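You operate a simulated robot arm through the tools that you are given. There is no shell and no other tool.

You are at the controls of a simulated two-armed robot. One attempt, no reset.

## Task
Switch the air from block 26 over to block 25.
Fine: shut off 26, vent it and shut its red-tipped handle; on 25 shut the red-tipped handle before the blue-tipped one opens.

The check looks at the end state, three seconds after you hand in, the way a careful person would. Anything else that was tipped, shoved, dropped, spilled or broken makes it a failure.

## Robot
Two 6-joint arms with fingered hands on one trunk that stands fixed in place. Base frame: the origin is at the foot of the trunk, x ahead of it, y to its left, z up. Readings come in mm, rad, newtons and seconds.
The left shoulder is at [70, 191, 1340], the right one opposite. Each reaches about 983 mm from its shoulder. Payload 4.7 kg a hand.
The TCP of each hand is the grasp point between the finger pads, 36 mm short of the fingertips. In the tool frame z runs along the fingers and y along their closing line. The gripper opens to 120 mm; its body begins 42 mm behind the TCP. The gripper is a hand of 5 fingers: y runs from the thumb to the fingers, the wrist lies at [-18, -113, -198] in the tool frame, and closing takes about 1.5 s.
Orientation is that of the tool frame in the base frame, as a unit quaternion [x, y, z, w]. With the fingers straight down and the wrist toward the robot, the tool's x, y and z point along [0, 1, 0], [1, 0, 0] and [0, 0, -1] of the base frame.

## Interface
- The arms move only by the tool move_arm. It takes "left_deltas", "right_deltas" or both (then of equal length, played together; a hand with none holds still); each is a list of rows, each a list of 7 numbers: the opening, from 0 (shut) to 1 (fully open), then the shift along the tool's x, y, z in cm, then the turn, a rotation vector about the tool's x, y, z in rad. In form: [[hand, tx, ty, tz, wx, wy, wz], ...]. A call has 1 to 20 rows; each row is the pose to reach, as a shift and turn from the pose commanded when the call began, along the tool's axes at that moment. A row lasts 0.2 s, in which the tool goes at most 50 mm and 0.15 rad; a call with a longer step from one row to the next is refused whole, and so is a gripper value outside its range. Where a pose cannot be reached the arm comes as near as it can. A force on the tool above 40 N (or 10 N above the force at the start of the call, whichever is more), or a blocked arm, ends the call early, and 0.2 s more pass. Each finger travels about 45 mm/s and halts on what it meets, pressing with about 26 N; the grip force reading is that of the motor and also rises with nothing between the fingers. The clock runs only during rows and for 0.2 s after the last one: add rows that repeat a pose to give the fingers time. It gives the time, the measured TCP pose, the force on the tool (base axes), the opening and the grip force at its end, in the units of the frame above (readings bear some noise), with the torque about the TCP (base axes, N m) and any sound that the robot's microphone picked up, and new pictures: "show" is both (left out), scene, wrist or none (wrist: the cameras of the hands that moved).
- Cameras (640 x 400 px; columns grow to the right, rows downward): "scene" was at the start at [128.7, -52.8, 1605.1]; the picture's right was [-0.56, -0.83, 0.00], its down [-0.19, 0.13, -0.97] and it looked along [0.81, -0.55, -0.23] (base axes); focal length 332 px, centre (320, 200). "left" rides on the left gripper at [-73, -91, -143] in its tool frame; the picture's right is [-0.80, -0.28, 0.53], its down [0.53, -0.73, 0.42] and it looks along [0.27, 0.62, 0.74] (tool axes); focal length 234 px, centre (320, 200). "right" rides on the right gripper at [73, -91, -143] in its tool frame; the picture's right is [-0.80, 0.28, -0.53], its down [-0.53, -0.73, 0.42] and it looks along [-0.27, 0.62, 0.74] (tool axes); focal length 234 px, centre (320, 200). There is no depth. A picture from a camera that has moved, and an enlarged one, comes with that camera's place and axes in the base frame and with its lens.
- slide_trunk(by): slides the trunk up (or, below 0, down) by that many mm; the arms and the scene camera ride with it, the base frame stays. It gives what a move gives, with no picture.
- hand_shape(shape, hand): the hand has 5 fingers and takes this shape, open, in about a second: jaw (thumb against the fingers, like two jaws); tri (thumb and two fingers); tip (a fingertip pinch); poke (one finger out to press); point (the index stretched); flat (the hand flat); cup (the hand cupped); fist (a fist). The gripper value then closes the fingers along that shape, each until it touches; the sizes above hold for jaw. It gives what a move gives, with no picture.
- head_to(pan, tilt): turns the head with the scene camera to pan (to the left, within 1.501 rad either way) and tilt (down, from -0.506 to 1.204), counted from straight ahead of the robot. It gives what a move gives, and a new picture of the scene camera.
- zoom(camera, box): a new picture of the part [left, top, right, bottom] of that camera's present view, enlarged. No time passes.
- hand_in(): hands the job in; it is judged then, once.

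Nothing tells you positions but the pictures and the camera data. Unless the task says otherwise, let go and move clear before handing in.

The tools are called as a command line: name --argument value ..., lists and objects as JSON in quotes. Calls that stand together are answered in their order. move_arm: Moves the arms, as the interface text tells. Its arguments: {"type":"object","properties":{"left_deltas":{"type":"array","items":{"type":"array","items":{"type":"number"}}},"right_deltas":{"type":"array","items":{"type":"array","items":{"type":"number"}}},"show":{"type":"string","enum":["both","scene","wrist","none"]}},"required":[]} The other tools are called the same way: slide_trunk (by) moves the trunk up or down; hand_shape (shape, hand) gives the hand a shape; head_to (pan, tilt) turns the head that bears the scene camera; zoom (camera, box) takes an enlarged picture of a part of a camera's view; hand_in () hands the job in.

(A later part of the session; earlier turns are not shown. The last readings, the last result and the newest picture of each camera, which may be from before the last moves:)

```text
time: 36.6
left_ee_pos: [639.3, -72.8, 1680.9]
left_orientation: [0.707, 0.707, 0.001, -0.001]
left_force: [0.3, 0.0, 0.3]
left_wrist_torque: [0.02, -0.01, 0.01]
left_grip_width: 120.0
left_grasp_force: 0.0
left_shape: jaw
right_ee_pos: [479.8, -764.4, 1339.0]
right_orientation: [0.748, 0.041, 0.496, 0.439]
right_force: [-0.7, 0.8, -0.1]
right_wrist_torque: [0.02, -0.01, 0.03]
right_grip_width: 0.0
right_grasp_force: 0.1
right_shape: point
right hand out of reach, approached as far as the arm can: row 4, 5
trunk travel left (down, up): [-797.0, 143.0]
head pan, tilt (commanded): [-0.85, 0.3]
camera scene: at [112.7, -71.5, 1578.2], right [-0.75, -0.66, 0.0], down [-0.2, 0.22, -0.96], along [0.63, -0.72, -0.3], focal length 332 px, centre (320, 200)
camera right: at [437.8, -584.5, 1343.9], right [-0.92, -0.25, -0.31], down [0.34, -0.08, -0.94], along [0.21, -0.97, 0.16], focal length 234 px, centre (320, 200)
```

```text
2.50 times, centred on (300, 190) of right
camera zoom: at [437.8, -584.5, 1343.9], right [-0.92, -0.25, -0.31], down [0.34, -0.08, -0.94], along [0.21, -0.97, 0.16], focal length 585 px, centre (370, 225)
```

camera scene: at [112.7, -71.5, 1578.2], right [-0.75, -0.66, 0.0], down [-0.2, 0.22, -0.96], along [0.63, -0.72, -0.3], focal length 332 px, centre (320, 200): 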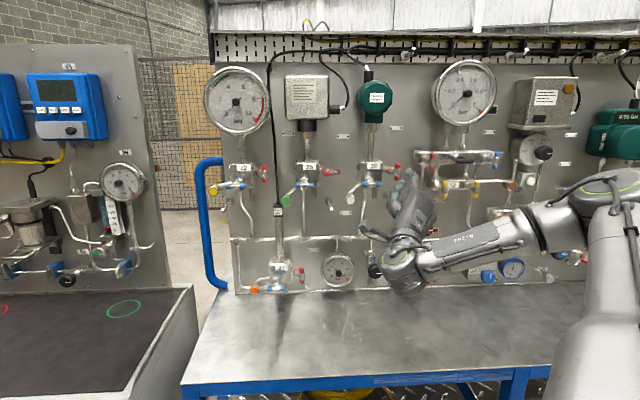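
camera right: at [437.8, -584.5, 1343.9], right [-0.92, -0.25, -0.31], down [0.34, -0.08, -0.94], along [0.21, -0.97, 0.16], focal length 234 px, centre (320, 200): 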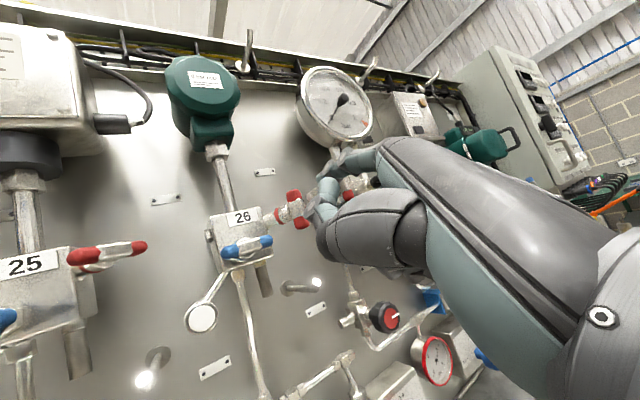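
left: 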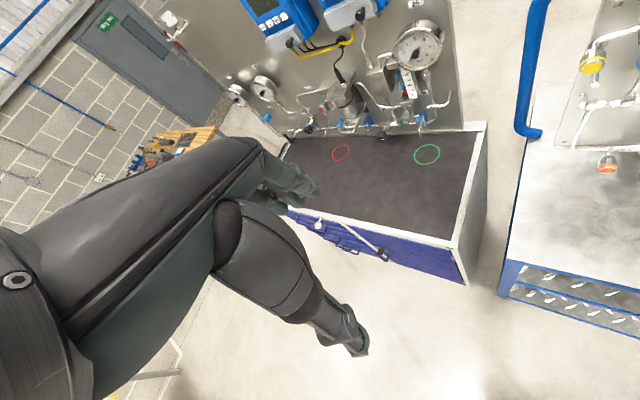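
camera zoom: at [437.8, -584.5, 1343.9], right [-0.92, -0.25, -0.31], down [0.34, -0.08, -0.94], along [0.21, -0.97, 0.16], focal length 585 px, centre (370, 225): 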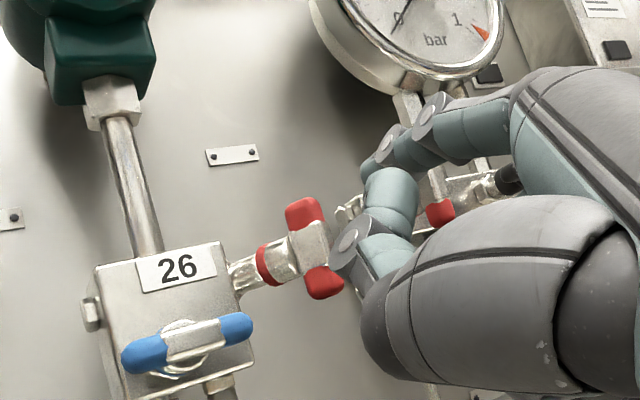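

The finger is well placed, but the last step was flagged out of reach and the elbow has swung up, so the arm is near a joint limit. I'll back off a little and roll the hand further upright to see if the elbow settles lower.

move_arm --right_deltas '[[1, 0, 0, -1.5, -0.03, 0, -0.12], [1, 0, 0, -2.5, -0.06, 0, -0.24], [1, 0, 0, -2.5, -0.09, 0, -0.36], [1, 0, 0, -2.5, -0.09, 0, -0.36]]' --show "both"

```text
time: 37.6
left_ee_pos: [639.7, -69.8, 1679.5]
left_orientation: [0.707, 0.707, -0.002, -0.001]
left_force: [0.2, -0.1, 0.8]
left_wrist_torque: [-0.05, 0.05, -0.01]
left_grip_width: 119.8
left_grasp_force: 0.1
left_shape: jaw
right_ee_pos: [468.5, -735.6, 1345.2]
right_orientation: [0.707, 0.154, 0.41, 0.555]
right_force: [0.0, 0.3, 0.1]
right_wrist_torque: [0.02, -0.01, -0.04]
right_grip_width: 0.1
right_grasp_force: 0.0
right_shape: point
right hand out of reach, approached as far as the arm can: row 1, 2, 3, 4
trunk travel left (down, up): [-797.0, 143.0]
head pan, tilt (commanded): [-0.85, 0.3]
camera scene: at [114.4, -68.3, 1578.2], right [-0.75, -0.66, 0.0], down [-0.2, 0.22, -0.96], along [0.63, -0.72, -0.3], focal length 332 px, centre (320, 200)
camera right: at [426.4, -561.4, 1298.1], right [-0.96, -0.29, -0.05], down [0.16, -0.39, -0.91], along [0.24, -0.87, 0.42], focal length 234 px, centre (320, 200)
```

scene: 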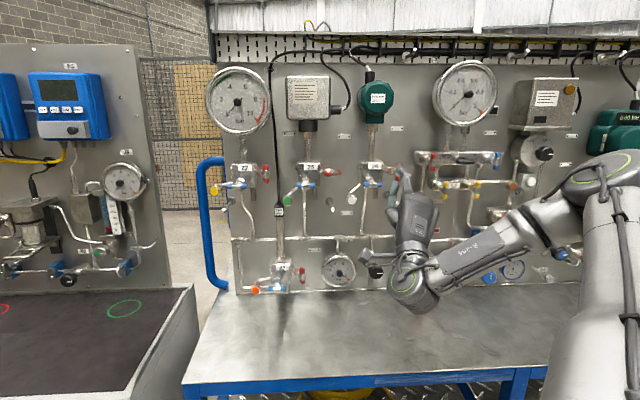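
right: 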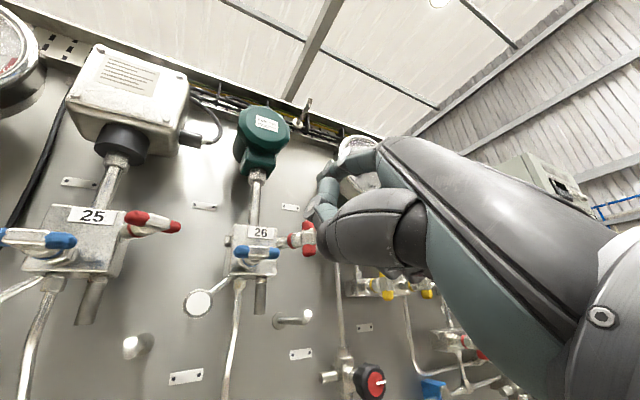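

head_to --pan -1.2 --tilt 0.45

```text
time: 38.4
left_ee_pos: [638.9, -72.7, 1681.4]
left_orientation: [0.706, 0.708, -0.001, -0.001]
left_force: [0.2, 0.3, -0.1]
left_wrist_torque: [-0.01, -0.03, -0.04]
left_grip_width: 119.9
left_grasp_force: 0.1
left_shape: jaw
right_ee_pos: [466.1, -738.3, 1346.2]
right_orientation: [0.707, 0.152, 0.411, 0.555]
right_force: [0.6, 0.2, -0.1]
right_wrist_torque: [0.02, -0.01, 0.02]
right_grip_width: 0.0
right_grasp_force: 0.0
right_shape: point
trunk travel left (down, up): [-797.0, 143.0]
head pan, tilt (commanded): [-1.201, 0.45]
camera scene: at [84.5, -86.3, 1564.4], right [-0.93, -0.36, 0.0], down [-0.16, 0.41, -0.9], along [0.33, -0.84, -0.44], focal length 332 px, centre (320, 200)
```

scene: 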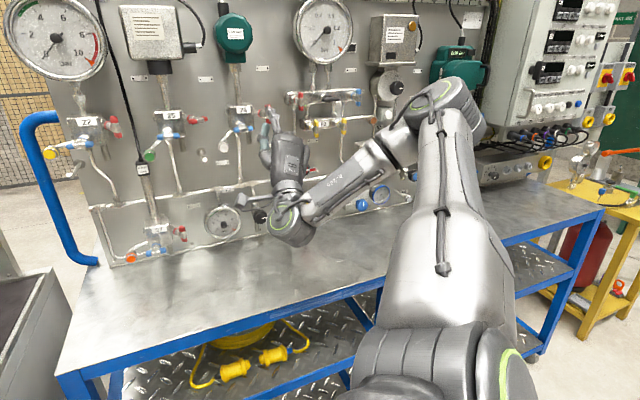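

The elbow is now high and forward, close to a limit. I'll step back to the earlier pose, square to the panel with the elbow low, which tracked well.

move_arm --right_deltas '[[1, 1.0, -1.1, 0.05, -0.033, -0.018, 0.114], [1, 2.1, -2.2, 0.1, -0.066, -0.036, 0.228], [1, 3.19, -3.33, 0.18, -0.0991, -0.0545, 0.3418], [1, 3.19, -3.33, 0.18, -0.0991, -0.0545, 0.3418]]' --show "scene"

```text
time: 39.4
left_ee_pos: [638.5, -72.4, 1681.6]
left_orientation: [0.707, 0.707, 0.0, -0.001]
left_force: [-0.3, -0.6, 0.1]
left_wrist_torque: [0.0, -0.01, 0.01]
left_grip_width: 119.9
left_grasp_force: 0.0
left_shape: jaw
right_ee_pos: [496.3, -707.0, 1326.0]
right_orientation: [0.706, -0.007, 0.487, 0.515]
right_force: [0.0, -0.2, 0.1]
right_wrist_torque: [0.01, -0.05, -0.02]
right_grip_width: 114.0
right_grasp_force: 0.0
right_shape: point
trunk travel left (down, up): [-797.0, 143.0]
head pan, tilt (commanded): [-1.201, 0.45]
camera scene: at [84.1, -86.5, 1564.4], right [-0.93, -0.36, 0.0], down [-0.16, 0.41, -0.9], along [0.33, -0.84, -0.44], focal length 332 px, centre (320, 200)
```

scene: 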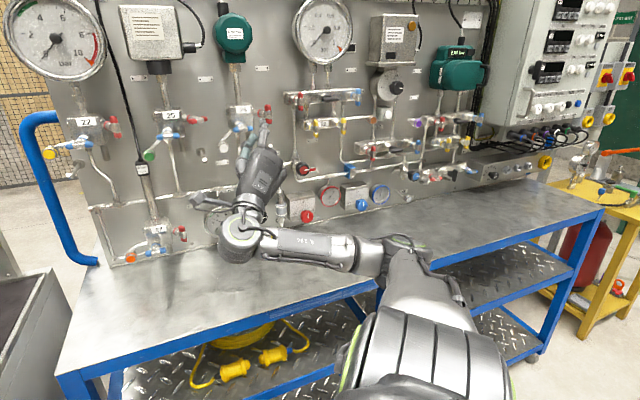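

Back in the low-elbow pose with everything tracking. I'll translate without any tilt to the start spot right of the red handle's top end.

move_arm --right_deltas '[[1, -1.2, 1.6, 1.0, 0, 0, 0], [1, -2.4, 3.2, 2.2, 0, 0, 0], [1, -3.69, 4.9, 4.14, 0, 0, 0], [1, -3.69, 4.9, 4.14, 0, 0, 0]]' --show "wrist"

head_to --pan -0.9 --tilt 0.3

zoom --camera "scene" --box '[320, 130, 430, 220]'

zoom --camera "right" --box '[220, 110, 380, 270]'

```text
time: 40.4
left_ee_pos: [640.2, -71.4, 1681.8]
left_orientation: [0.707, 0.708, 0.0, -0.001]
left_force: [0.2, 0.0, -0.2]
left_wrist_torque: [-0.05, 0.03, -0.02]
left_grip_width: 119.8
left_grasp_force: 0.1
left_shape: jaw
right_ee_pos: [479.1, -777.4, 1337.2]
right_orientation: [0.706, -0.006, 0.487, 0.514]
right_force: [-0.2, 0.1, 0.3]
right_wrist_torque: [0.01, -0.03, -0.03]
right_grip_width: 114.1
right_grasp_force: 0.1
right_shape: point
trunk travel left (down, up): [-797.0, 143.0]
head pan, tilt (commanded): [-1.201, 0.45]
camera right: at [465.6, -593.4, 1320.1], right [-0.92, -0.14, -0.36], down [0.38, -0.23, -0.9], along [0.05, -0.96, 0.27], focal length 234 px, centre (320, 200)
```

right: 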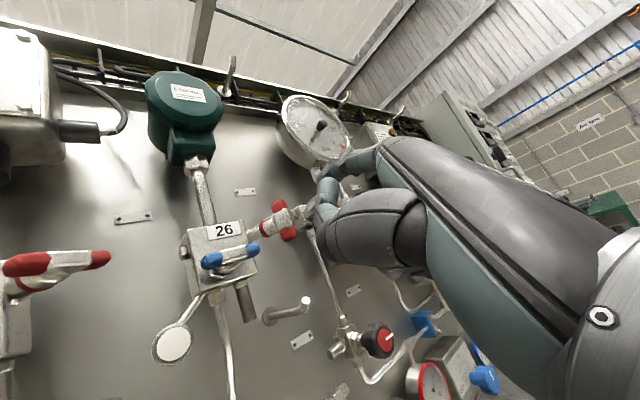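

```text
time: 41.2
left_ee_pos: [640.1, -72.2, 1681.0]
left_orientation: [0.706, 0.708, 0.0, -0.001]
left_force: [0.0, 0.5, 0.0]
left_wrist_torque: [-0.01, -0.04, -0.01]
left_grip_width: 119.9
left_grasp_force: 0.2
left_shape: jaw
right_ee_pos: [479.3, -776.3, 1337.2]
right_orientation: [0.706, -0.005, 0.487, 0.515]
right_force: [-1.0, 0.3, -0.5]
right_wrist_torque: [-0.03, 0.02, 0.02]
right_grip_width: 114.0
right_grasp_force: 0.1
right_shape: point
trunk travel left (down, up): [-797.0, 143.0]
head pan, tilt (commanded): [-0.901, 0.3]
camera scene: at [109.2, -73.6, 1578.2], right [-0.78, -0.62, 0.0], down [-0.18, 0.23, -0.96], along [0.59, -0.75, -0.3], focal length 332 px, centre (320, 200)
```

scene: 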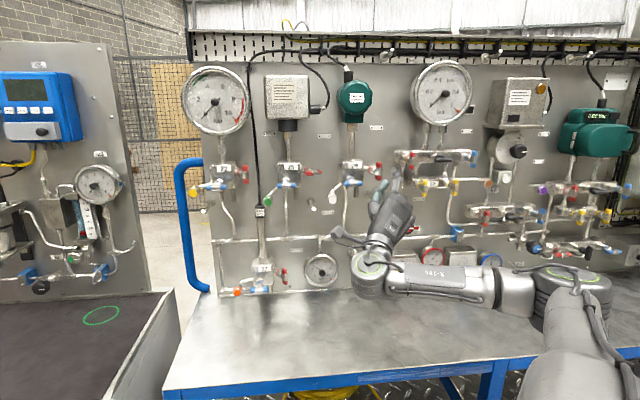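

```text
4.44 times, centred on (375, 175) of scene
camera zoom: at [109.2, -73.6, 1578.2], right [-0.78, -0.62, 0.0], down [-0.18, 0.23, -0.96], along [0.59, -0.75, -0.3], focal length 1476 px, centre (76, 311)
```

zoom: 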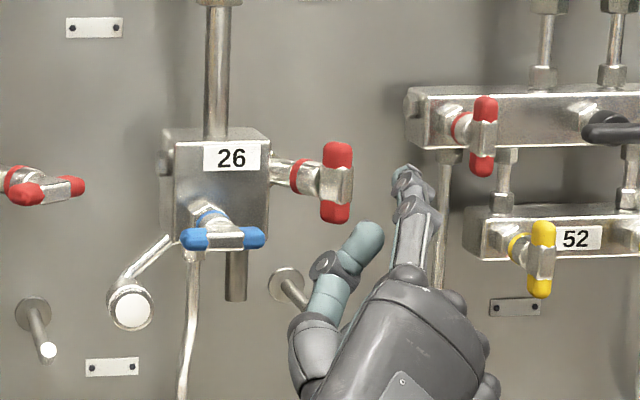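

```text
2.50 times, centred on (300, 190) of right
camera zoom: at [464.8, -593.3, 1320.5], right [-0.92, -0.14, -0.36], down [0.38, -0.23, -0.9], along [0.05, -0.96, 0.27], focal length 585 px, centre (370, 225)
```

zoom: 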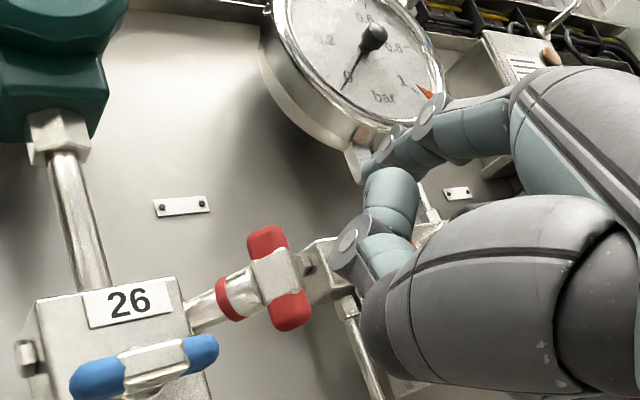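

Index tip and red handle agree with my numbers in both views, with no reach warnings. I'll advance so the finger lies just right of the handle's upper end.

move_arm --right_deltas '[[1, 0.04, -0.05, 1.8, 0, 0, 0], [1, 0.08, -0.1, 3.6, 0, 0, 0], [1, 0.12, -0.16, 5.34, 0, 0, 0], [1, 0.12, -0.16, 5.34, 0, 0, 0]]' --show "wrist"

zoom --camera "scene" --box '[320, 130, 430, 220]'

zoom --camera "right" --box '[220, 110, 380, 270]'

```text
time: 42.2
left_ee_pos: [639.3, -71.4, 1680.9]
left_orientation: [0.706, 0.708, -0.001, 0.0]
left_force: [-0.4, 0.4, 0.4]
left_wrist_torque: [-0.04, -0.02, 0.0]
left_grip_width: 120.0
left_grasp_force: 0.0
left_shape: jaw
right_ee_pos: [515.6, -815.2, 1337.1]
right_orientation: [0.706, -0.005, 0.487, 0.515]
right_force: [-0.8, 0.1, -0.5]
right_wrist_torque: [0.0, -0.01, 0.01]
right_grip_width: 114.4
right_grasp_force: 0.2
right_shape: point
trunk travel left (down, up): [-797.0, 143.0]
head pan, tilt (commanded): [-0.901, 0.3]
camera right: at [502.1, -630.1, 1319.8], right [-0.92, -0.14, -0.36], down [0.38, -0.23, -0.9], along [0.05, -0.96, 0.27], focal length 234 px, centre (320, 200)
```

right: 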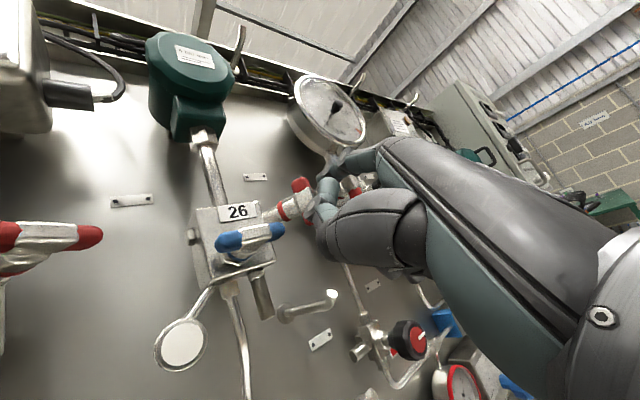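

```text
4.44 times, centred on (375, 175) of scene
camera zoom: at [109.3, -73.5, 1578.3], right [-0.78, -0.62, 0.0], down [-0.18, 0.23, -0.96], along [0.59, -0.75, -0.3], focal length 1476 px, centre (76, 311)
```

zoom: 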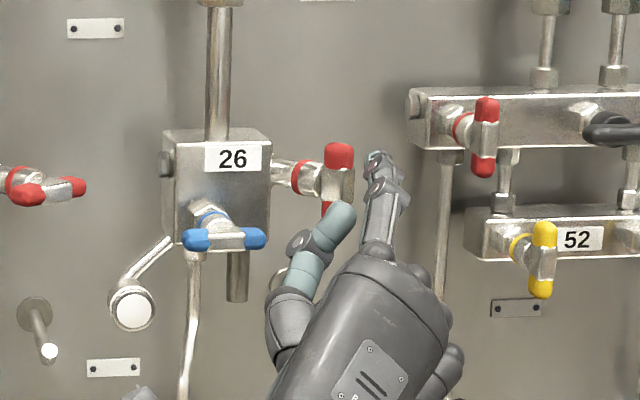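

```text
2.50 times, centred on (300, 190) of right
camera zoom: at [502.1, -630.1, 1319.8], right [-0.92, -0.14, -0.36], down [0.38, -0.23, -0.9], along [0.05, -0.96, 0.27], focal length 585 px, centre (370, 225)
```

zoom: 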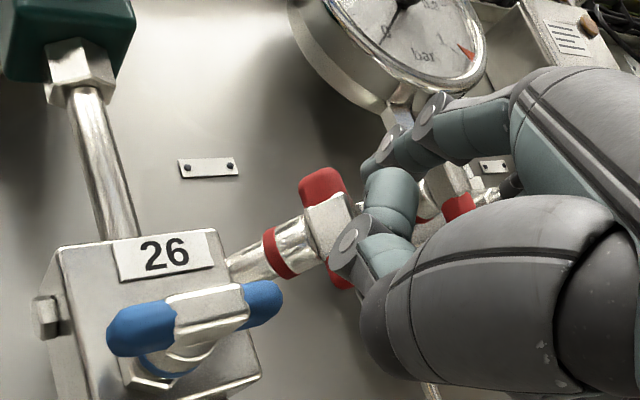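

The finger is in place beside the red bar's top end, no force. Now I'll sweep it left along the arc to open the vent.

move_arm --right_deltas '[[1, 0.34, -0.61, -0.02, 0, 0, 0], [1, 0.7, -0.74, -0.12, 0, 0, 0], [1, 1.07, -0.86, -0.25, 0, 0, 0], [1, 1.36, -1.17, -0.4, 0, 0, 0], [1, 1.65, -1.48, -0.58, 0, 0, 0]]' --show "wrist"

zoom --camera "scene" --box '[320, 130, 430, 220]'

zoom --camera "right" --box '[220, 110, 380, 270]'

```text
time: 43.4
left_ee_pos: [638.9, -72.0, 1681.3]
left_orientation: [0.706, 0.708, 0.0, -0.001]
left_force: [-0.6, -0.2, 0.5]
left_wrist_torque: [-0.03, 0.02, 0.0]
left_grip_width: 119.9
left_grasp_force: 0.0
left_shape: jaw
right_ee_pos: [529.1, -796.2, 1337.4]
right_orientation: [0.706, -0.005, 0.487, 0.515]
right_force: [-0.8, -0.3, 0.4]
right_wrist_torque: [0.0, -0.01, -0.01]
right_grip_width: 0.1
right_grasp_force: 0.1
right_shape: point
trunk travel left (down, up): [-797.0, 143.0]
head pan, tilt (commanded): [-0.901, 0.3]
camera right: at [514.8, -611.3, 1320.3], right [-0.92, -0.14, -0.36], down [0.38, -0.23, -0.9], along [0.05, -0.96, 0.27], focal length 234 px, centre (320, 200)
```

right: 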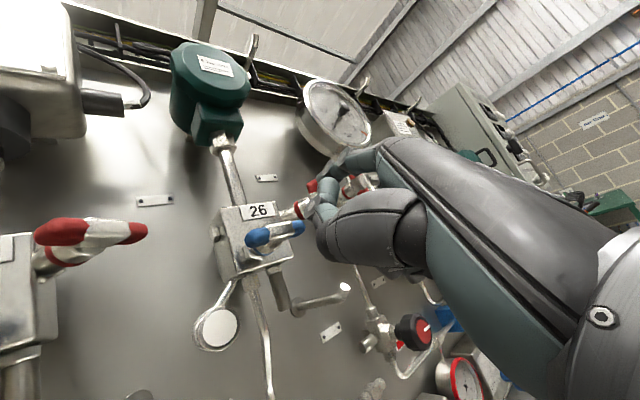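

```text
4.44 times, centred on (375, 175) of scene
camera zoom: at [109.7, -73.6, 1578.2], right [-0.78, -0.62, 0.0], down [-0.18, 0.23, -0.96], along [0.59, -0.75, -0.3], focal length 1476 px, centre (76, 311)
```

zoom: 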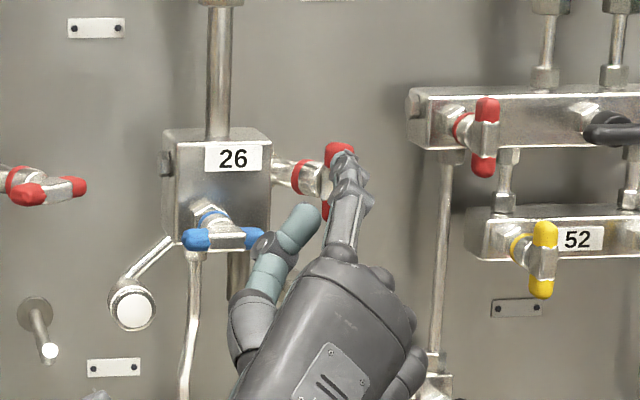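

```text
2.50 times, centred on (300, 190) of right
camera zoom: at [514.8, -611.3, 1320.3], right [-0.92, -0.14, -0.36], down [0.38, -0.23, -0.9], along [0.05, -0.96, 0.27], focal length 585 px, centre (370, 225)
```

zoom: 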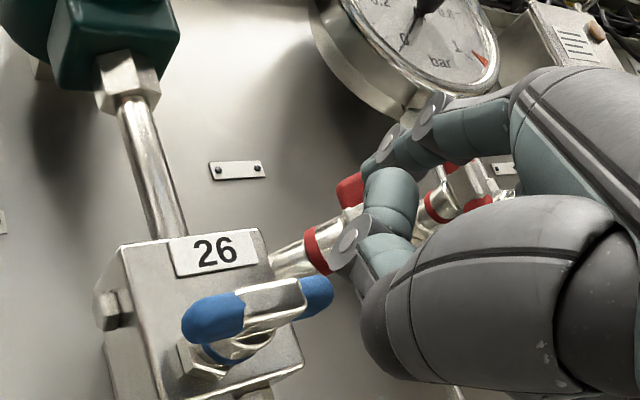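

The finger slid past in front without touching; the bar is still upright, so the fingertip is about 10–15 mm shorter than I reckoned. I'll go back right, advance 17 mm deeper and repeat.

move_arm --right_deltas '[[1, -0.83, 0.8, 0.04, 0, 0, 0], [1, -1.66, 1.59, 0.08, 0, 0, 0], [1, -1.64, 1.56, 0.9, 0, 0, 0], [1, -1.62, 1.54, 1.78, 0, 0, 0], [1, -1.62, 1.54, 1.78, 0, 0, 0]]' --show "wrist"

zoom --camera "scene" --box '[320, 130, 430, 220]'

zoom --camera "right" --box '[240, 130, 360, 250]'

```text
time: 44.6
left_ee_pos: [638.3, -72.5, 1682.9]
left_orientation: [0.706, 0.708, -0.001, -0.001]
left_force: [-1.1, 0.1, -0.3]
left_wrist_torque: [-0.04, -0.01, -0.03]
left_grip_width: 119.8
left_grasp_force: 0.1
left_shape: jaw
right_ee_pos: [523.9, -825.8, 1338.9]
right_orientation: [0.706, -0.007, 0.487, 0.515]
right_force: [-0.5, 0.1, -0.8]
right_wrist_torque: [0.01, -0.01, 0.0]
right_grip_width: 0.0
right_grasp_force: 0.2
right_shape: point
trunk travel left (down, up): [-797.0, 143.0]
head pan, tilt (commanded): [-0.901, 0.3]
camera right: at [510.3, -641.0, 1321.0], right [-0.92, -0.14, -0.36], down [0.38, -0.23, -0.9], along [0.05, -0.96, 0.27], focal length 234 px, centre (320, 200)
```

right: 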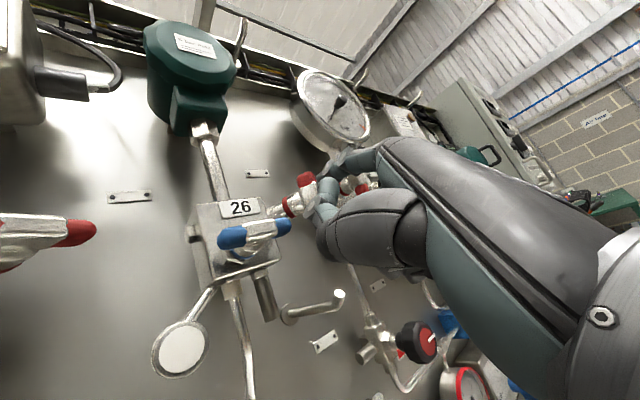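

```text
4.44 times, centred on (375, 175) of scene
camera zoom: at [108.7, -73.5, 1578.3], right [-0.78, -0.62, 0.0], down [-0.18, 0.23, -0.96], along [0.59, -0.75, -0.3], focal length 1476 px, centre (76, 311)
```

zoom: 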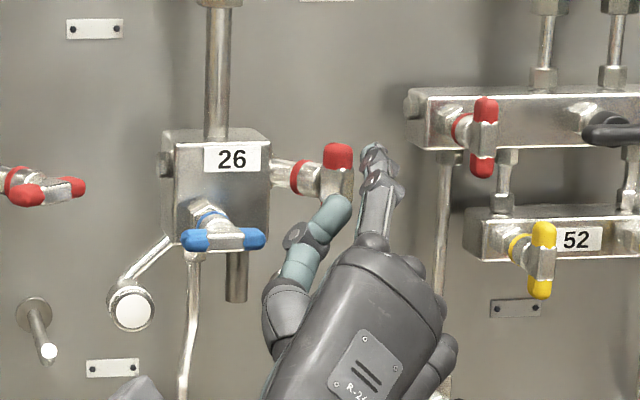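

```text
3.33 times, centred on (300, 190) of right
camera zoom: at [510.3, -641.0, 1321.0], right [-0.92, -0.14, -0.36], down [0.38, -0.23, -0.9], along [0.05, -0.96, 0.27], focal length 781 px, centre (387, 233)
```

zoom: 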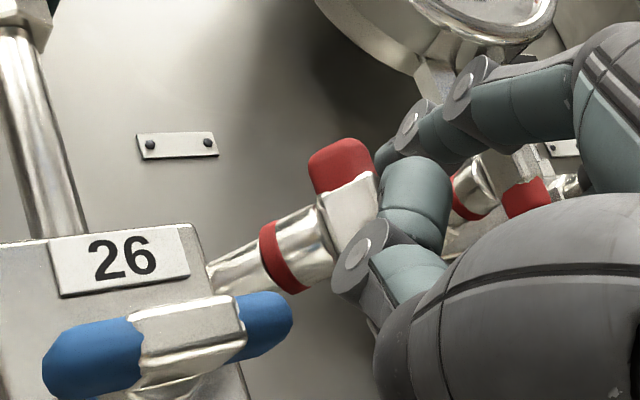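

move_arm --right_deltas '[[1, 0.44, -0.95, -0.04, 0, 0, 0], [1, 0.8, -1.08, -0.2, 0, 0, 0], [1, 1.17, -1.2, -0.36, 0, 0, 0], [1, 1.46, -1.51, -0.58, 0, 0, 0], [1, 1.75, -1.82, -0.79, 0, 0, 0]]' --show "wrist"

zoom --camera "scene" --box '[320, 130, 430, 220]'

zoom --camera "right" --box '[240, 130, 360, 250]'

```text
time: 45.8
left_ee_pos: [636.0, -74.8, 1683.3]
left_orientation: [0.707, 0.707, 0.0, 0.0]
left_force: [0.8, -0.5, -0.2]
left_wrist_torque: [0.0, -0.01, -0.01]
left_grip_width: 119.9
left_grasp_force: 0.1
left_shape: jaw
right_ee_pos: [535.9, -801.4, 1336.3]
right_orientation: [0.706, -0.006, 0.487, 0.515]
right_force: [-7.3, -5.3, 0.5]
right_wrist_torque: [0.36, -0.5, -0.23]
right_grip_width: 0.1
right_grasp_force: 0.0
right_shape: point
trunk travel left (down, up): [-797.0, 143.0]
head pan, tilt (commanded): [-0.901, 0.3]
camera right: at [523.2, -618.3, 1319.9], right [-0.92, -0.14, -0.36], down [0.38, -0.23, -0.9], along [0.05, -0.96, 0.27], focal length 234 px, centre (320, 200)
```

right: 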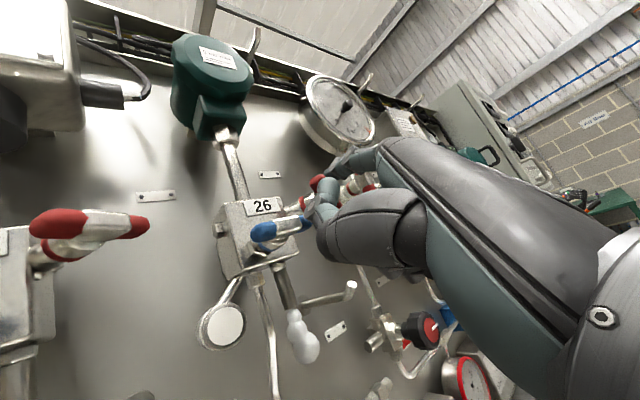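

```text
4.44 times, centred on (375, 175) of scene
camera zoom: at [107.3, -75.1, 1578.3], right [-0.78, -0.62, 0.0], down [-0.18, 0.23, -0.96], along [0.59, -0.75, -0.3], focal length 1476 px, centre (76, 311)
```

zoom: 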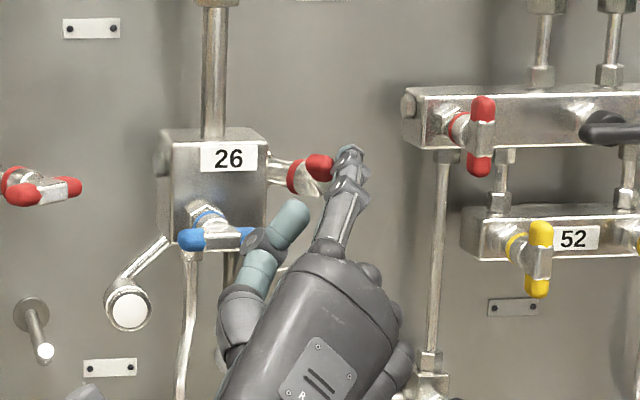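

```text
3.33 times, centred on (300, 190) of right
camera zoom: at [523.2, -618.3, 1319.9], right [-0.92, -0.14, -0.36], down [0.38, -0.23, -0.9], along [0.05, -0.96, 0.27], focal length 781 px, centre (387, 233)
```

zoom: 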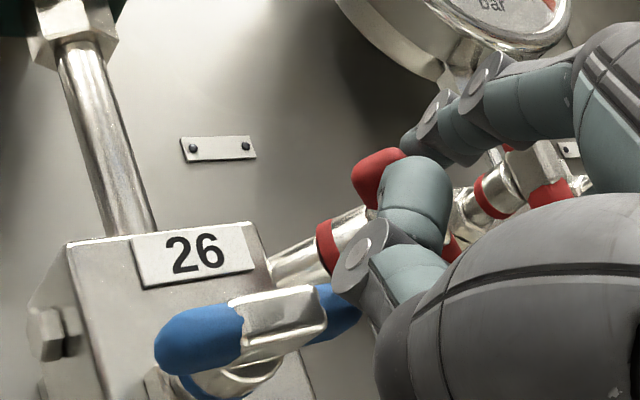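

The red handle is turning counter-clockwise and a white plume is coming from 26's vent stub, so the vent is opening. I'll carry on along the arc to full open.

move_arm --right_deltas '[[1, 0.26, -0.48, -0.22, 0, 0, 0], [1, 0.33, -0.8, -0.33, 0, 0, 0], [1, 0.4, -1.11, -0.44, 0, 0, 0], [1, 0.38, -1.64, -0.56, 0, 0, 0], [1, 0.38, -1.64, -0.56, 0, 0, 0]]' --show "wrist"

zoom --camera "scene" --box '[320, 130, 430, 220]'

zoom --camera "right" --box '[240, 130, 360, 250]'

```text
time: 47.0
left_ee_pos: [635.0, -72.1, 1683.6]
left_orientation: [0.706, 0.708, 0.0, 0.0]
left_force: [-1.0, 0.7, -0.8]
left_wrist_torque: [-0.01, -0.02, -0.01]
left_grip_width: 120.1
left_grasp_force: 0.1
left_shape: jaw
right_ee_pos: [543.4, -786.8, 1328.0]
right_orientation: [0.705, -0.006, 0.488, 0.515]
right_force: [-8.2, -0.7, 0.0]
right_wrist_torque: [0.09, -0.58, -0.36]
right_grip_width: 0.0
right_grasp_force: 0.0
right_shape: point
trunk travel left (down, up): [-797.0, 143.0]
head pan, tilt (commanded): [-0.901, 0.3]
camera right: at [528.4, -602.8, 1311.5], right [-0.92, -0.14, -0.36], down [0.38, -0.23, -0.89], along [0.05, -0.96, 0.27], focal length 234 px, centre (320, 200)
```

right: 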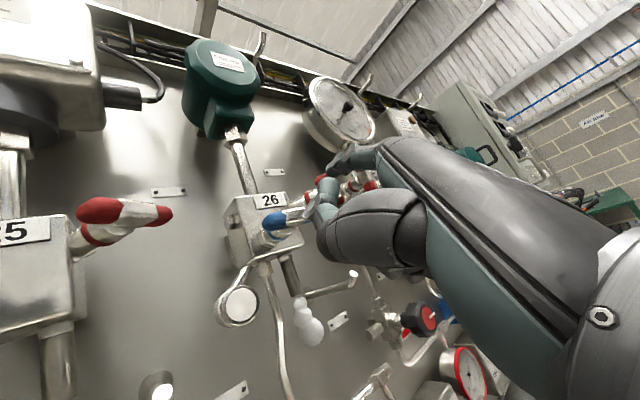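

```text
4.44 times, centred on (375, 175) of scene
camera zoom: at [106.7, -73.7, 1578.4], right [-0.78, -0.62, 0.0], down [-0.18, 0.23, -0.96], along [0.59, -0.75, -0.29], focal length 1476 px, centre (76, 311)
```

zoom: 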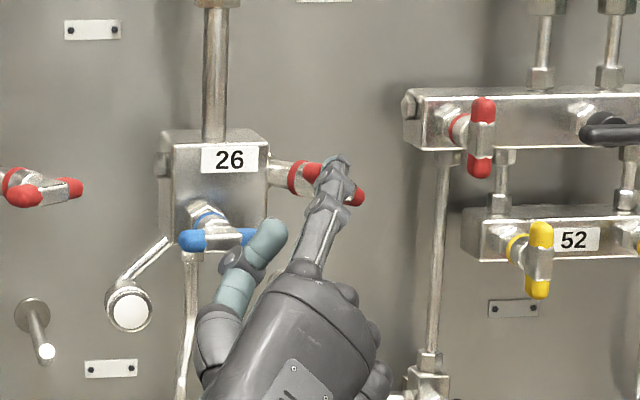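

```text
3.33 times, centred on (300, 190) of right
camera zoom: at [528.4, -602.8, 1311.5], right [-0.92, -0.14, -0.36], down [0.38, -0.23, -0.89], along [0.05, -0.96, 0.27], focal length 781 px, centre (387, 233)
```

zoom: 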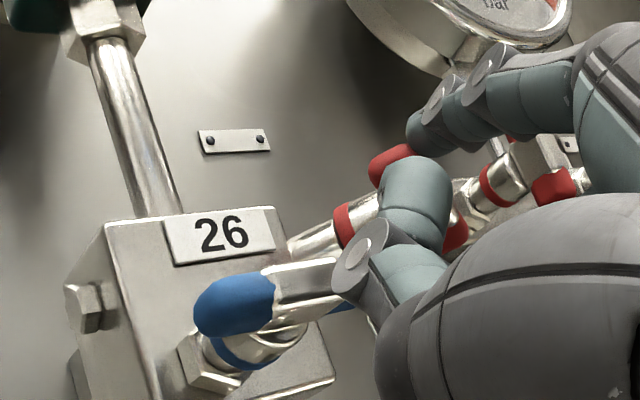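

The handle is around 60° round and the vent plume is visible; the index finger is flexing a little sideways. Let me look at the plume before pushing on.

zoom --camera "right" --box '[200, 180, 400, 380]'

move_arm --right_deltas '[[1, -0.2, -0.5, -0.1, 0, 0, 0], [1, -0.4, -1.0, -0.2, 0, 0, 0], [1, -0.5, -1.5, -0.3, 0, 0, 0], [1, -0.5, -1.5, -0.3, 0, 0, 0]]' --show "wrist"

zoom --camera "scene" --box '[320, 130, 430, 220]'

zoom --camera "right" --box '[200, 130, 360, 330]'

```text
2.00 times, centred on (300, 280) of right
camera zoom: at [528.4, -602.8, 1311.5], right [-0.92, -0.14, -0.36], down [0.38, -0.23, -0.89], along [0.05, -0.96, 0.27], focal length 468 px, centre (360, 40)
```

zoom: 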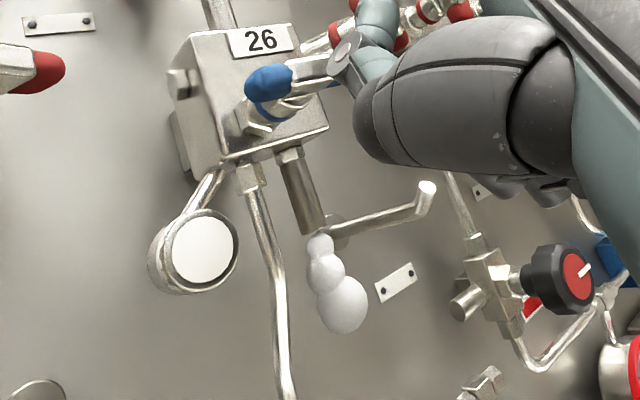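

```text
time: 48.0
left_ee_pos: [636.5, -72.3, 1682.0]
left_orientation: [0.706, 0.708, 0.0, 0.0]
left_force: [-1.7, -0.3, 0.0]
left_wrist_torque: [-0.01, -0.01, -0.02]
left_grip_width: 120.1
left_grasp_force: 0.1
left_shape: jaw
right_ee_pos: [545.7, -781.8, 1313.3]
right_orientation: [0.705, -0.007, 0.487, 0.516]
right_force: [-8.8, -0.7, 1.7]
right_wrist_torque: [-0.08, -0.62, -0.43]
right_grip_width: 0.1
right_grasp_force: 0.0
right_shape: point
trunk travel left (down, up): [-797.0, 143.0]
head pan, tilt (commanded): [-0.901, 0.3]
camera right: at [531.3, -597.0, 1296.4], right [-0.92, -0.14, -0.36], down [0.38, -0.23, -0.89], along [0.05, -0.96, 0.27], focal length 234 px, centre (320, 200)
```

right: 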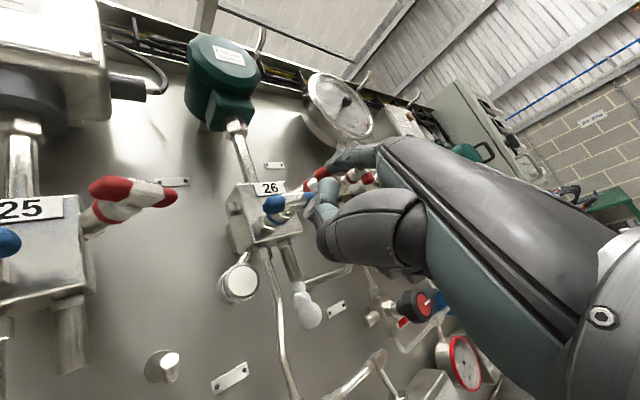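

```text
4.44 times, centred on (375, 175) of scene
camera zoom: at [106.4, -73.1, 1578.5], right [-0.78, -0.62, 0.0], down [-0.18, 0.23, -0.96], along [0.59, -0.75, -0.29], focal length 1476 px, centre (76, 311)
```

zoom: 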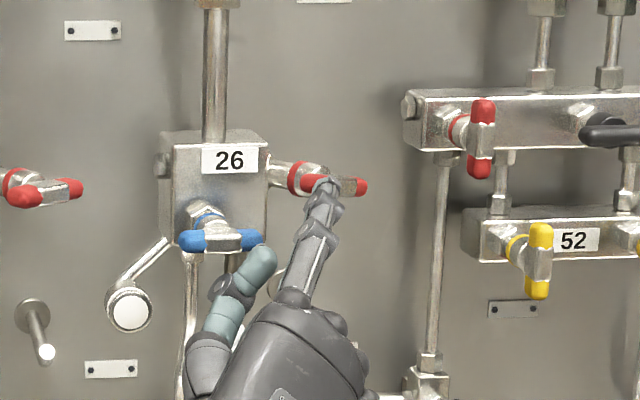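

```text
2.00 times, centred on (280, 230) of right
camera zoom: at [531.3, -597.0, 1296.4], right [-0.92, -0.14, -0.36], down [0.38, -0.23, -0.89], along [0.05, -0.96, 0.27], focal length 468 px, centre (400, 140)
```

zoom: 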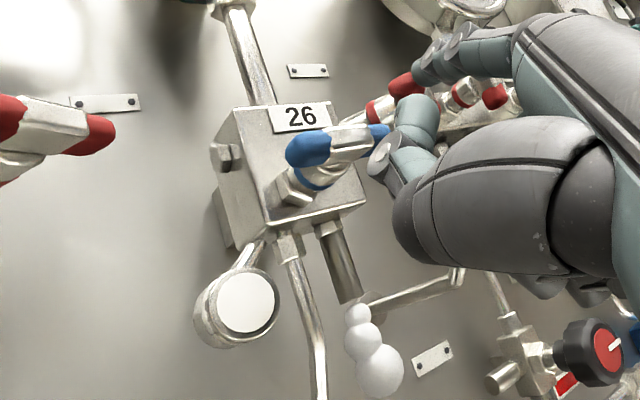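

move_arm --right_deltas '[[1, -0.3, -0.3, -0.1, 0, 0, 0], [1, -0.6, -0.6, -0.1, 0, 0, 0], [1, -0.9, -0.9, -0.1, 0, 0, 0], [1, -0.9, -0.9, -0.1, 0, 0, 0], [1, -0.9, -0.9, -0.1, 0, 0, 0], [1, -0.9, -0.9, -0.1, 0, 0, 0]]' --show "wrist"

zoom --camera "scene" --box '[320, 130, 430, 220]'

zoom --camera "right" --box '[200, 130, 360, 330]'

```text
time: 49.4
left_ee_pos: [639.9, -72.9, 1681.3]
left_orientation: [0.707, 0.708, -0.001, 0.0]
left_force: [-0.6, 0.1, 0.0]
left_wrist_torque: [0.01, 0.01, -0.02]
left_grip_width: 120.1
left_grasp_force: 0.1
left_shape: jaw
right_ee_pos: [547.4, -780.0, 1299.1]
right_orientation: [0.706, -0.004, 0.486, 0.516]
right_force: [-0.2, 0.3, -0.1]
right_wrist_torque: [-0.01, 0.01, -0.01]
right_grip_width: 0.0
right_grasp_force: 0.1
right_shape: point
trunk travel left (down, up): [-797.0, 143.0]
head pan, tilt (commanded): [-0.901, 0.3]
camera right: at [533.9, -596.1, 1282.4], right [-0.92, -0.14, -0.36], down [0.38, -0.23, -0.9], along [0.05, -0.96, 0.27], focal length 234 px, centre (320, 200)
```

right: 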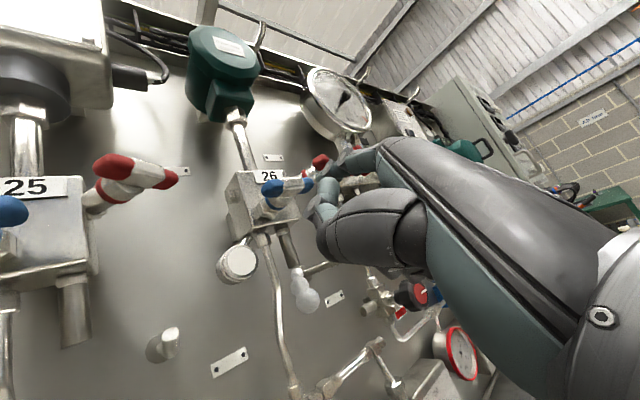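

```text
4.44 times, centred on (375, 175) of scene
camera zoom: at [109.9, -74.1, 1578.2], right [-0.78, -0.62, 0.0], down [-0.18, 0.23, -0.96], along [0.59, -0.75, -0.3], focal length 1476 px, centre (76, 311)
```

zoom: 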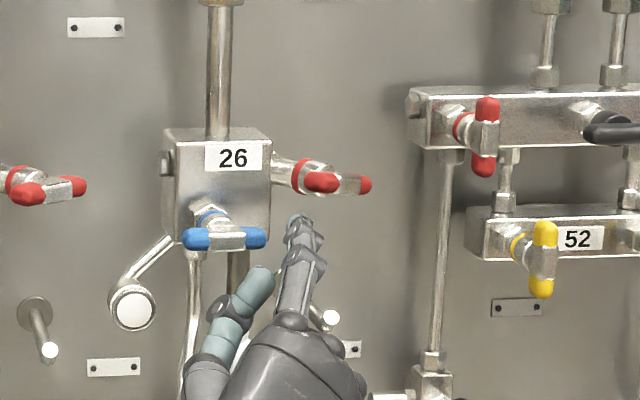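

```text
2.00 times, centred on (280, 230) of right
camera zoom: at [533.9, -596.1, 1282.4], right [-0.92, -0.14, -0.36], down [0.38, -0.23, -0.9], along [0.05, -0.96, 0.27], focal length 468 px, centre (400, 140)
```

zoom: 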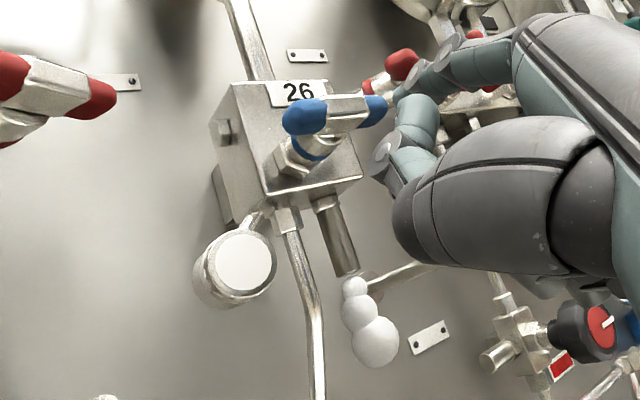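

The red handle on 26 is now lying out level, fully open, and the finger has slipped free below it. I'll wait and watch the plume until block 26 is vented.

move_arm --right_deltas '[[1, 0, 0, 0, 0, 0, 0], [1, 0, 0, 0, 0, 0, 0], [1, 0, 0, 0, 0, 0, 0], [1, 0, 0, 0, 0, 0, 0], [1, 0, 0, 0, 0, 0, 0], [1, 0, 0, 0, 0, 0, 0], [1, 0, 0, 0, 0, 0, 0], [1, 0, 0, 0, 0, 0, 0], [1, 0, 0, 0, 0, 0, 0], [1, 0, 0, 0, 0, 0, 0], [1, 0, 0, 0, 0, 0, 0], [1, 0, 0, 0, 0, 0, 0], [1, 0, 0, 0, 0, 0, 0], [1, 0, 0, 0, 0, 0, 0], [1, 0, 0, 0, 0, 0, 0]]' --show "wrist"

zoom --camera "right" --box '[200, 130, 360, 330]'

zoom --camera "scene" --box '[250, 130, 430, 240]'

```text
time: 52.6
left_ee_pos: [639.3, -70.7, 1680.5]
left_orientation: [0.707, 0.707, 0.0, 0.0]
left_force: [0.8, -0.6, 0.0]
left_wrist_torque: [0.03, 0.02, 0.01]
left_grip_width: 120.2
left_grasp_force: 0.0
left_shape: jaw
right_ee_pos: [546.2, -780.8, 1300.1]
right_orientation: [0.706, -0.005, 0.485, 0.516]
right_force: [-0.7, -0.2, 0.0]
right_wrist_torque: [0.02, 0.0, 0.04]
right_grip_width: 0.2
right_grasp_force: 0.0
right_shape: point
trunk travel left (down, up): [-797.0, 143.0]
head pan, tilt (commanded): [-0.901, 0.3]
camera right: at [533.5, -595.7, 1282.8], right [-0.92, -0.14, -0.36], down [0.38, -0.23, -0.9], along [0.05, -0.96, 0.27], focal length 234 px, centre (320, 200)
```

right: 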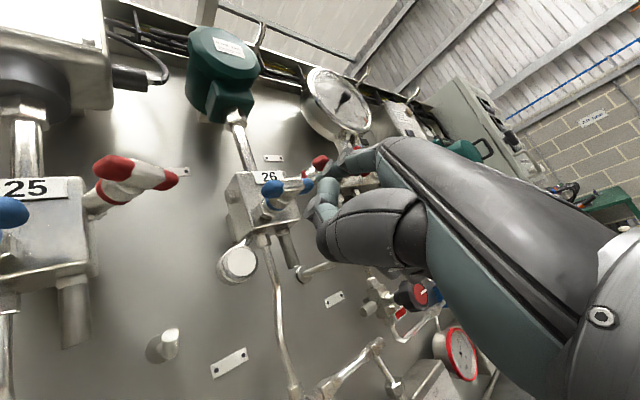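

```text
2.00 times, centred on (280, 230) of right
camera zoom: at [533.5, -595.7, 1282.8], right [-0.92, -0.14, -0.36], down [0.38, -0.23, -0.9], along [0.05, -0.96, 0.27], focal length 468 px, centre (400, 140)
```

zoom: 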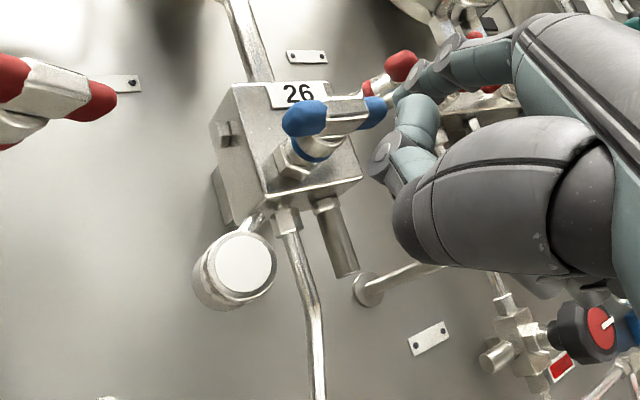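

```text
3.56 times, centred on (340, 185) of scene
camera zoom: at [109.5, -73.6, 1578.3], right [-0.78, -0.62, 0.0], down [-0.18, 0.23, -0.96], along [0.59, -0.75, -0.3], focal length 1181 px, centre (249, 253)
```

zoom: 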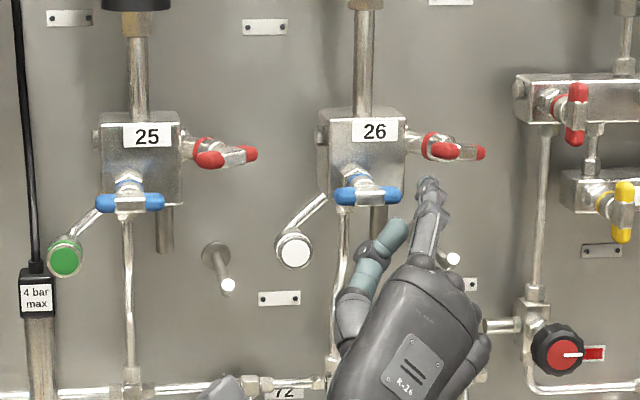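

The plume has stopped, so block 26 is vented. Now to shut its red handle: I'll bring the finger under the end that sticks out toward me and push it upward, clockwise.

move_arm --right_deltas '[[1, -0.6, 0.17, 0.1, 0, 0, 0], [1, -1.15, 0.34, 0.24, 0, 0, 0], [1, -1.16, 0.34, 0.59, 0, 0, 0], [1, -0.7, 0.85, 0.59, 0, 0, 0], [1, -0.21, 1.36, 0.59, 0, 0, 0], [1, 0.38, 1.68, 0.59, 0, 0, 0], [1, 0.87, 2.2, 0.59, 0, 0, 0]]' --show "wrist"

zoom --camera "scene" --box '[320, 130, 430, 220]'

zoom --camera "right" --box '[200, 130, 360, 290]'

```text
time: 54.2
left_ee_pos: [640.8, -72.6, 1682.1]
left_orientation: [0.706, 0.708, 0.0, 0.0]
left_force: [0.1, -0.4, 0.0]
left_wrist_torque: [-0.04, 0.06, -0.02]
left_grip_width: 119.7
left_grasp_force: 0.0
left_shape: jaw
right_ee_pos: [544.6, -791.5, 1320.1]
right_orientation: [0.706, -0.006, 0.485, 0.515]
right_force: [0.3, -0.4, -3.9]
right_wrist_torque: [0.18, 0.0, 0.03]
right_grip_width: 114.1
right_grasp_force: 0.0
right_shape: point
trunk travel left (down, up): [-797.0, 143.0]
head pan, tilt (commanded): [-0.901, 0.3]
camera right: at [530.9, -606.8, 1304.2], right [-0.92, -0.14, -0.36], down [0.38, -0.23, -0.9], along [0.05, -0.96, 0.27], focal length 234 px, centre (320, 200)
```

right: 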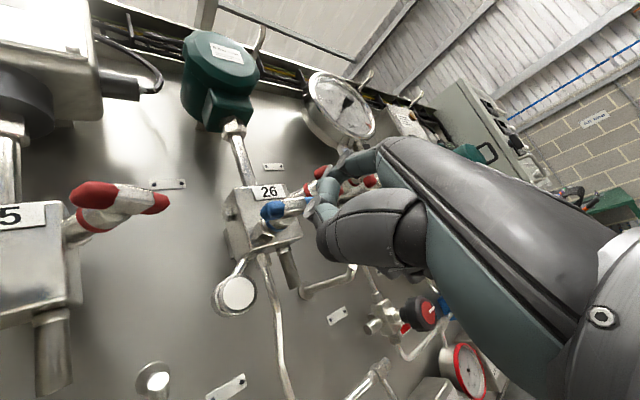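

```text
4.44 times, centred on (375, 175) of scene
camera zoom: at [109.7, -74.3, 1578.1], right [-0.78, -0.62, 0.0], down [-0.18, 0.23, -0.95], along [0.59, -0.75, -0.3], focal length 1476 px, centre (76, 311)
```

zoom: 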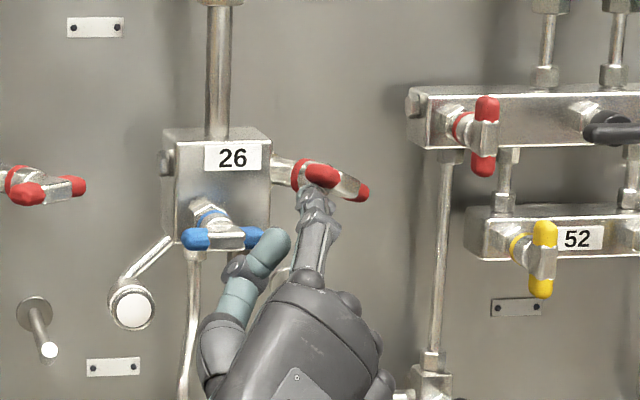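

```text
2.50 times, centred on (280, 210) of right
camera zoom: at [530.9, -606.8, 1304.2], right [-0.92, -0.14, -0.36], down [0.38, -0.23, -0.9], along [0.05, -0.96, 0.27], focal length 585 px, centre (420, 175)
```

zoom: 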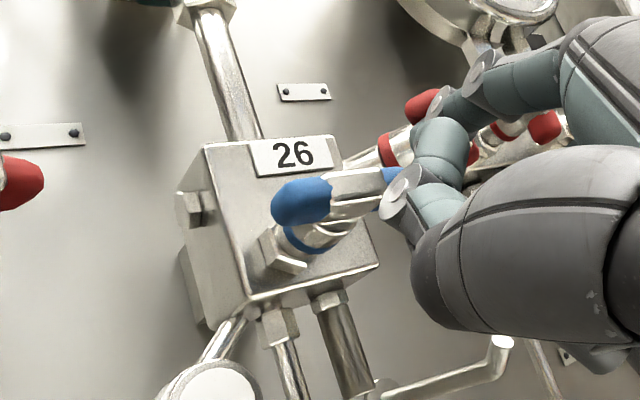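

move_arm --right_deltas '[[1, 0.12, 0.3, 0, 0, 0, 0], [1, 0.24, 0.59, 0, 0, 0, 0], [1, 0.26, 0.88, 0, 0, 0, 0], [1, 0.26, 1.16, 0, 0, 0, 0], [1, 0.15, 1.5, 0, 0, 0, 0], [1, 0.04, 1.83, 0, 0, 0, 0]]' --show "wrist"

zoom --camera "scene" --box '[320, 130, 430, 220]'

zoom --camera "right" --box '[200, 130, 360, 290]'

```text
time: 55.6
left_ee_pos: [640.0, -68.8, 1682.2]
left_orientation: [0.707, 0.708, -0.001, 0.001]
left_force: [-0.3, 0.3, -0.4]
left_wrist_torque: [0.03, -0.02, 0.01]
left_grip_width: 119.8
left_grasp_force: 0.0
left_shape: jaw
right_ee_pos: [535.2, -797.3, 1336.3]
right_orientation: [0.706, -0.005, 0.486, 0.516]
right_force: [-1.3, 14.1, -8.7]
right_wrist_torque: [-0.37, -0.11, -0.07]
right_grip_width: 114.4
right_grasp_force: 0.0
right_shape: point
trunk travel left (down, up): [-797.0, 143.0]
head pan, tilt (commanded): [-0.901, 0.3]
camera right: at [522.0, -612.8, 1319.0], right [-0.92, -0.15, -0.36], down [0.38, -0.23, -0.9], along [0.05, -0.96, 0.27], focal length 234 px, centre (320, 200)
```

right: 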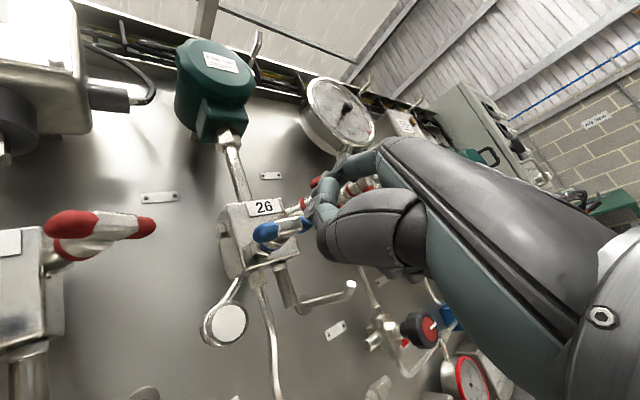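

```text
4.44 times, centred on (375, 175) of scene
camera zoom: at [109.9, -71.0, 1578.3], right [-0.78, -0.62, 0.0], down [-0.18, 0.23, -0.96], along [0.59, -0.75, -0.29], focal length 1476 px, centre (76, 311)
```

zoom: 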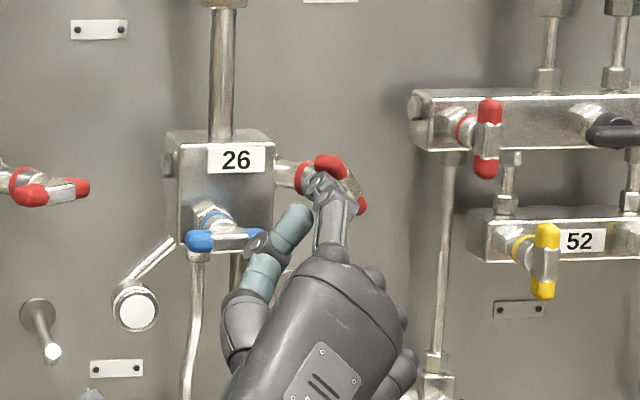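

```text
2.50 times, centred on (280, 210) of right
camera zoom: at [522.0, -612.8, 1319.0], right [-0.92, -0.15, -0.36], down [0.38, -0.23, -0.9], along [0.05, -0.96, 0.27], focal length 585 px, centre (420, 175)
```

zoom: 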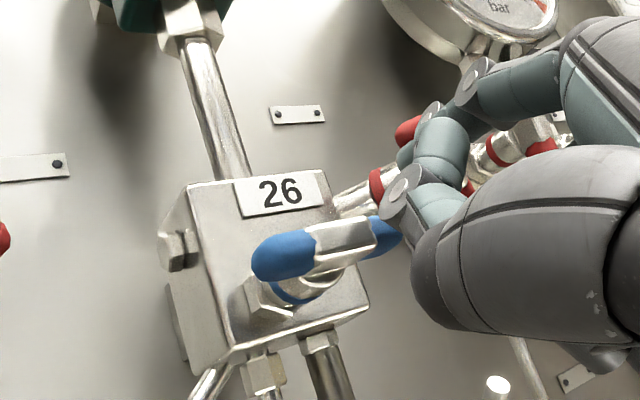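

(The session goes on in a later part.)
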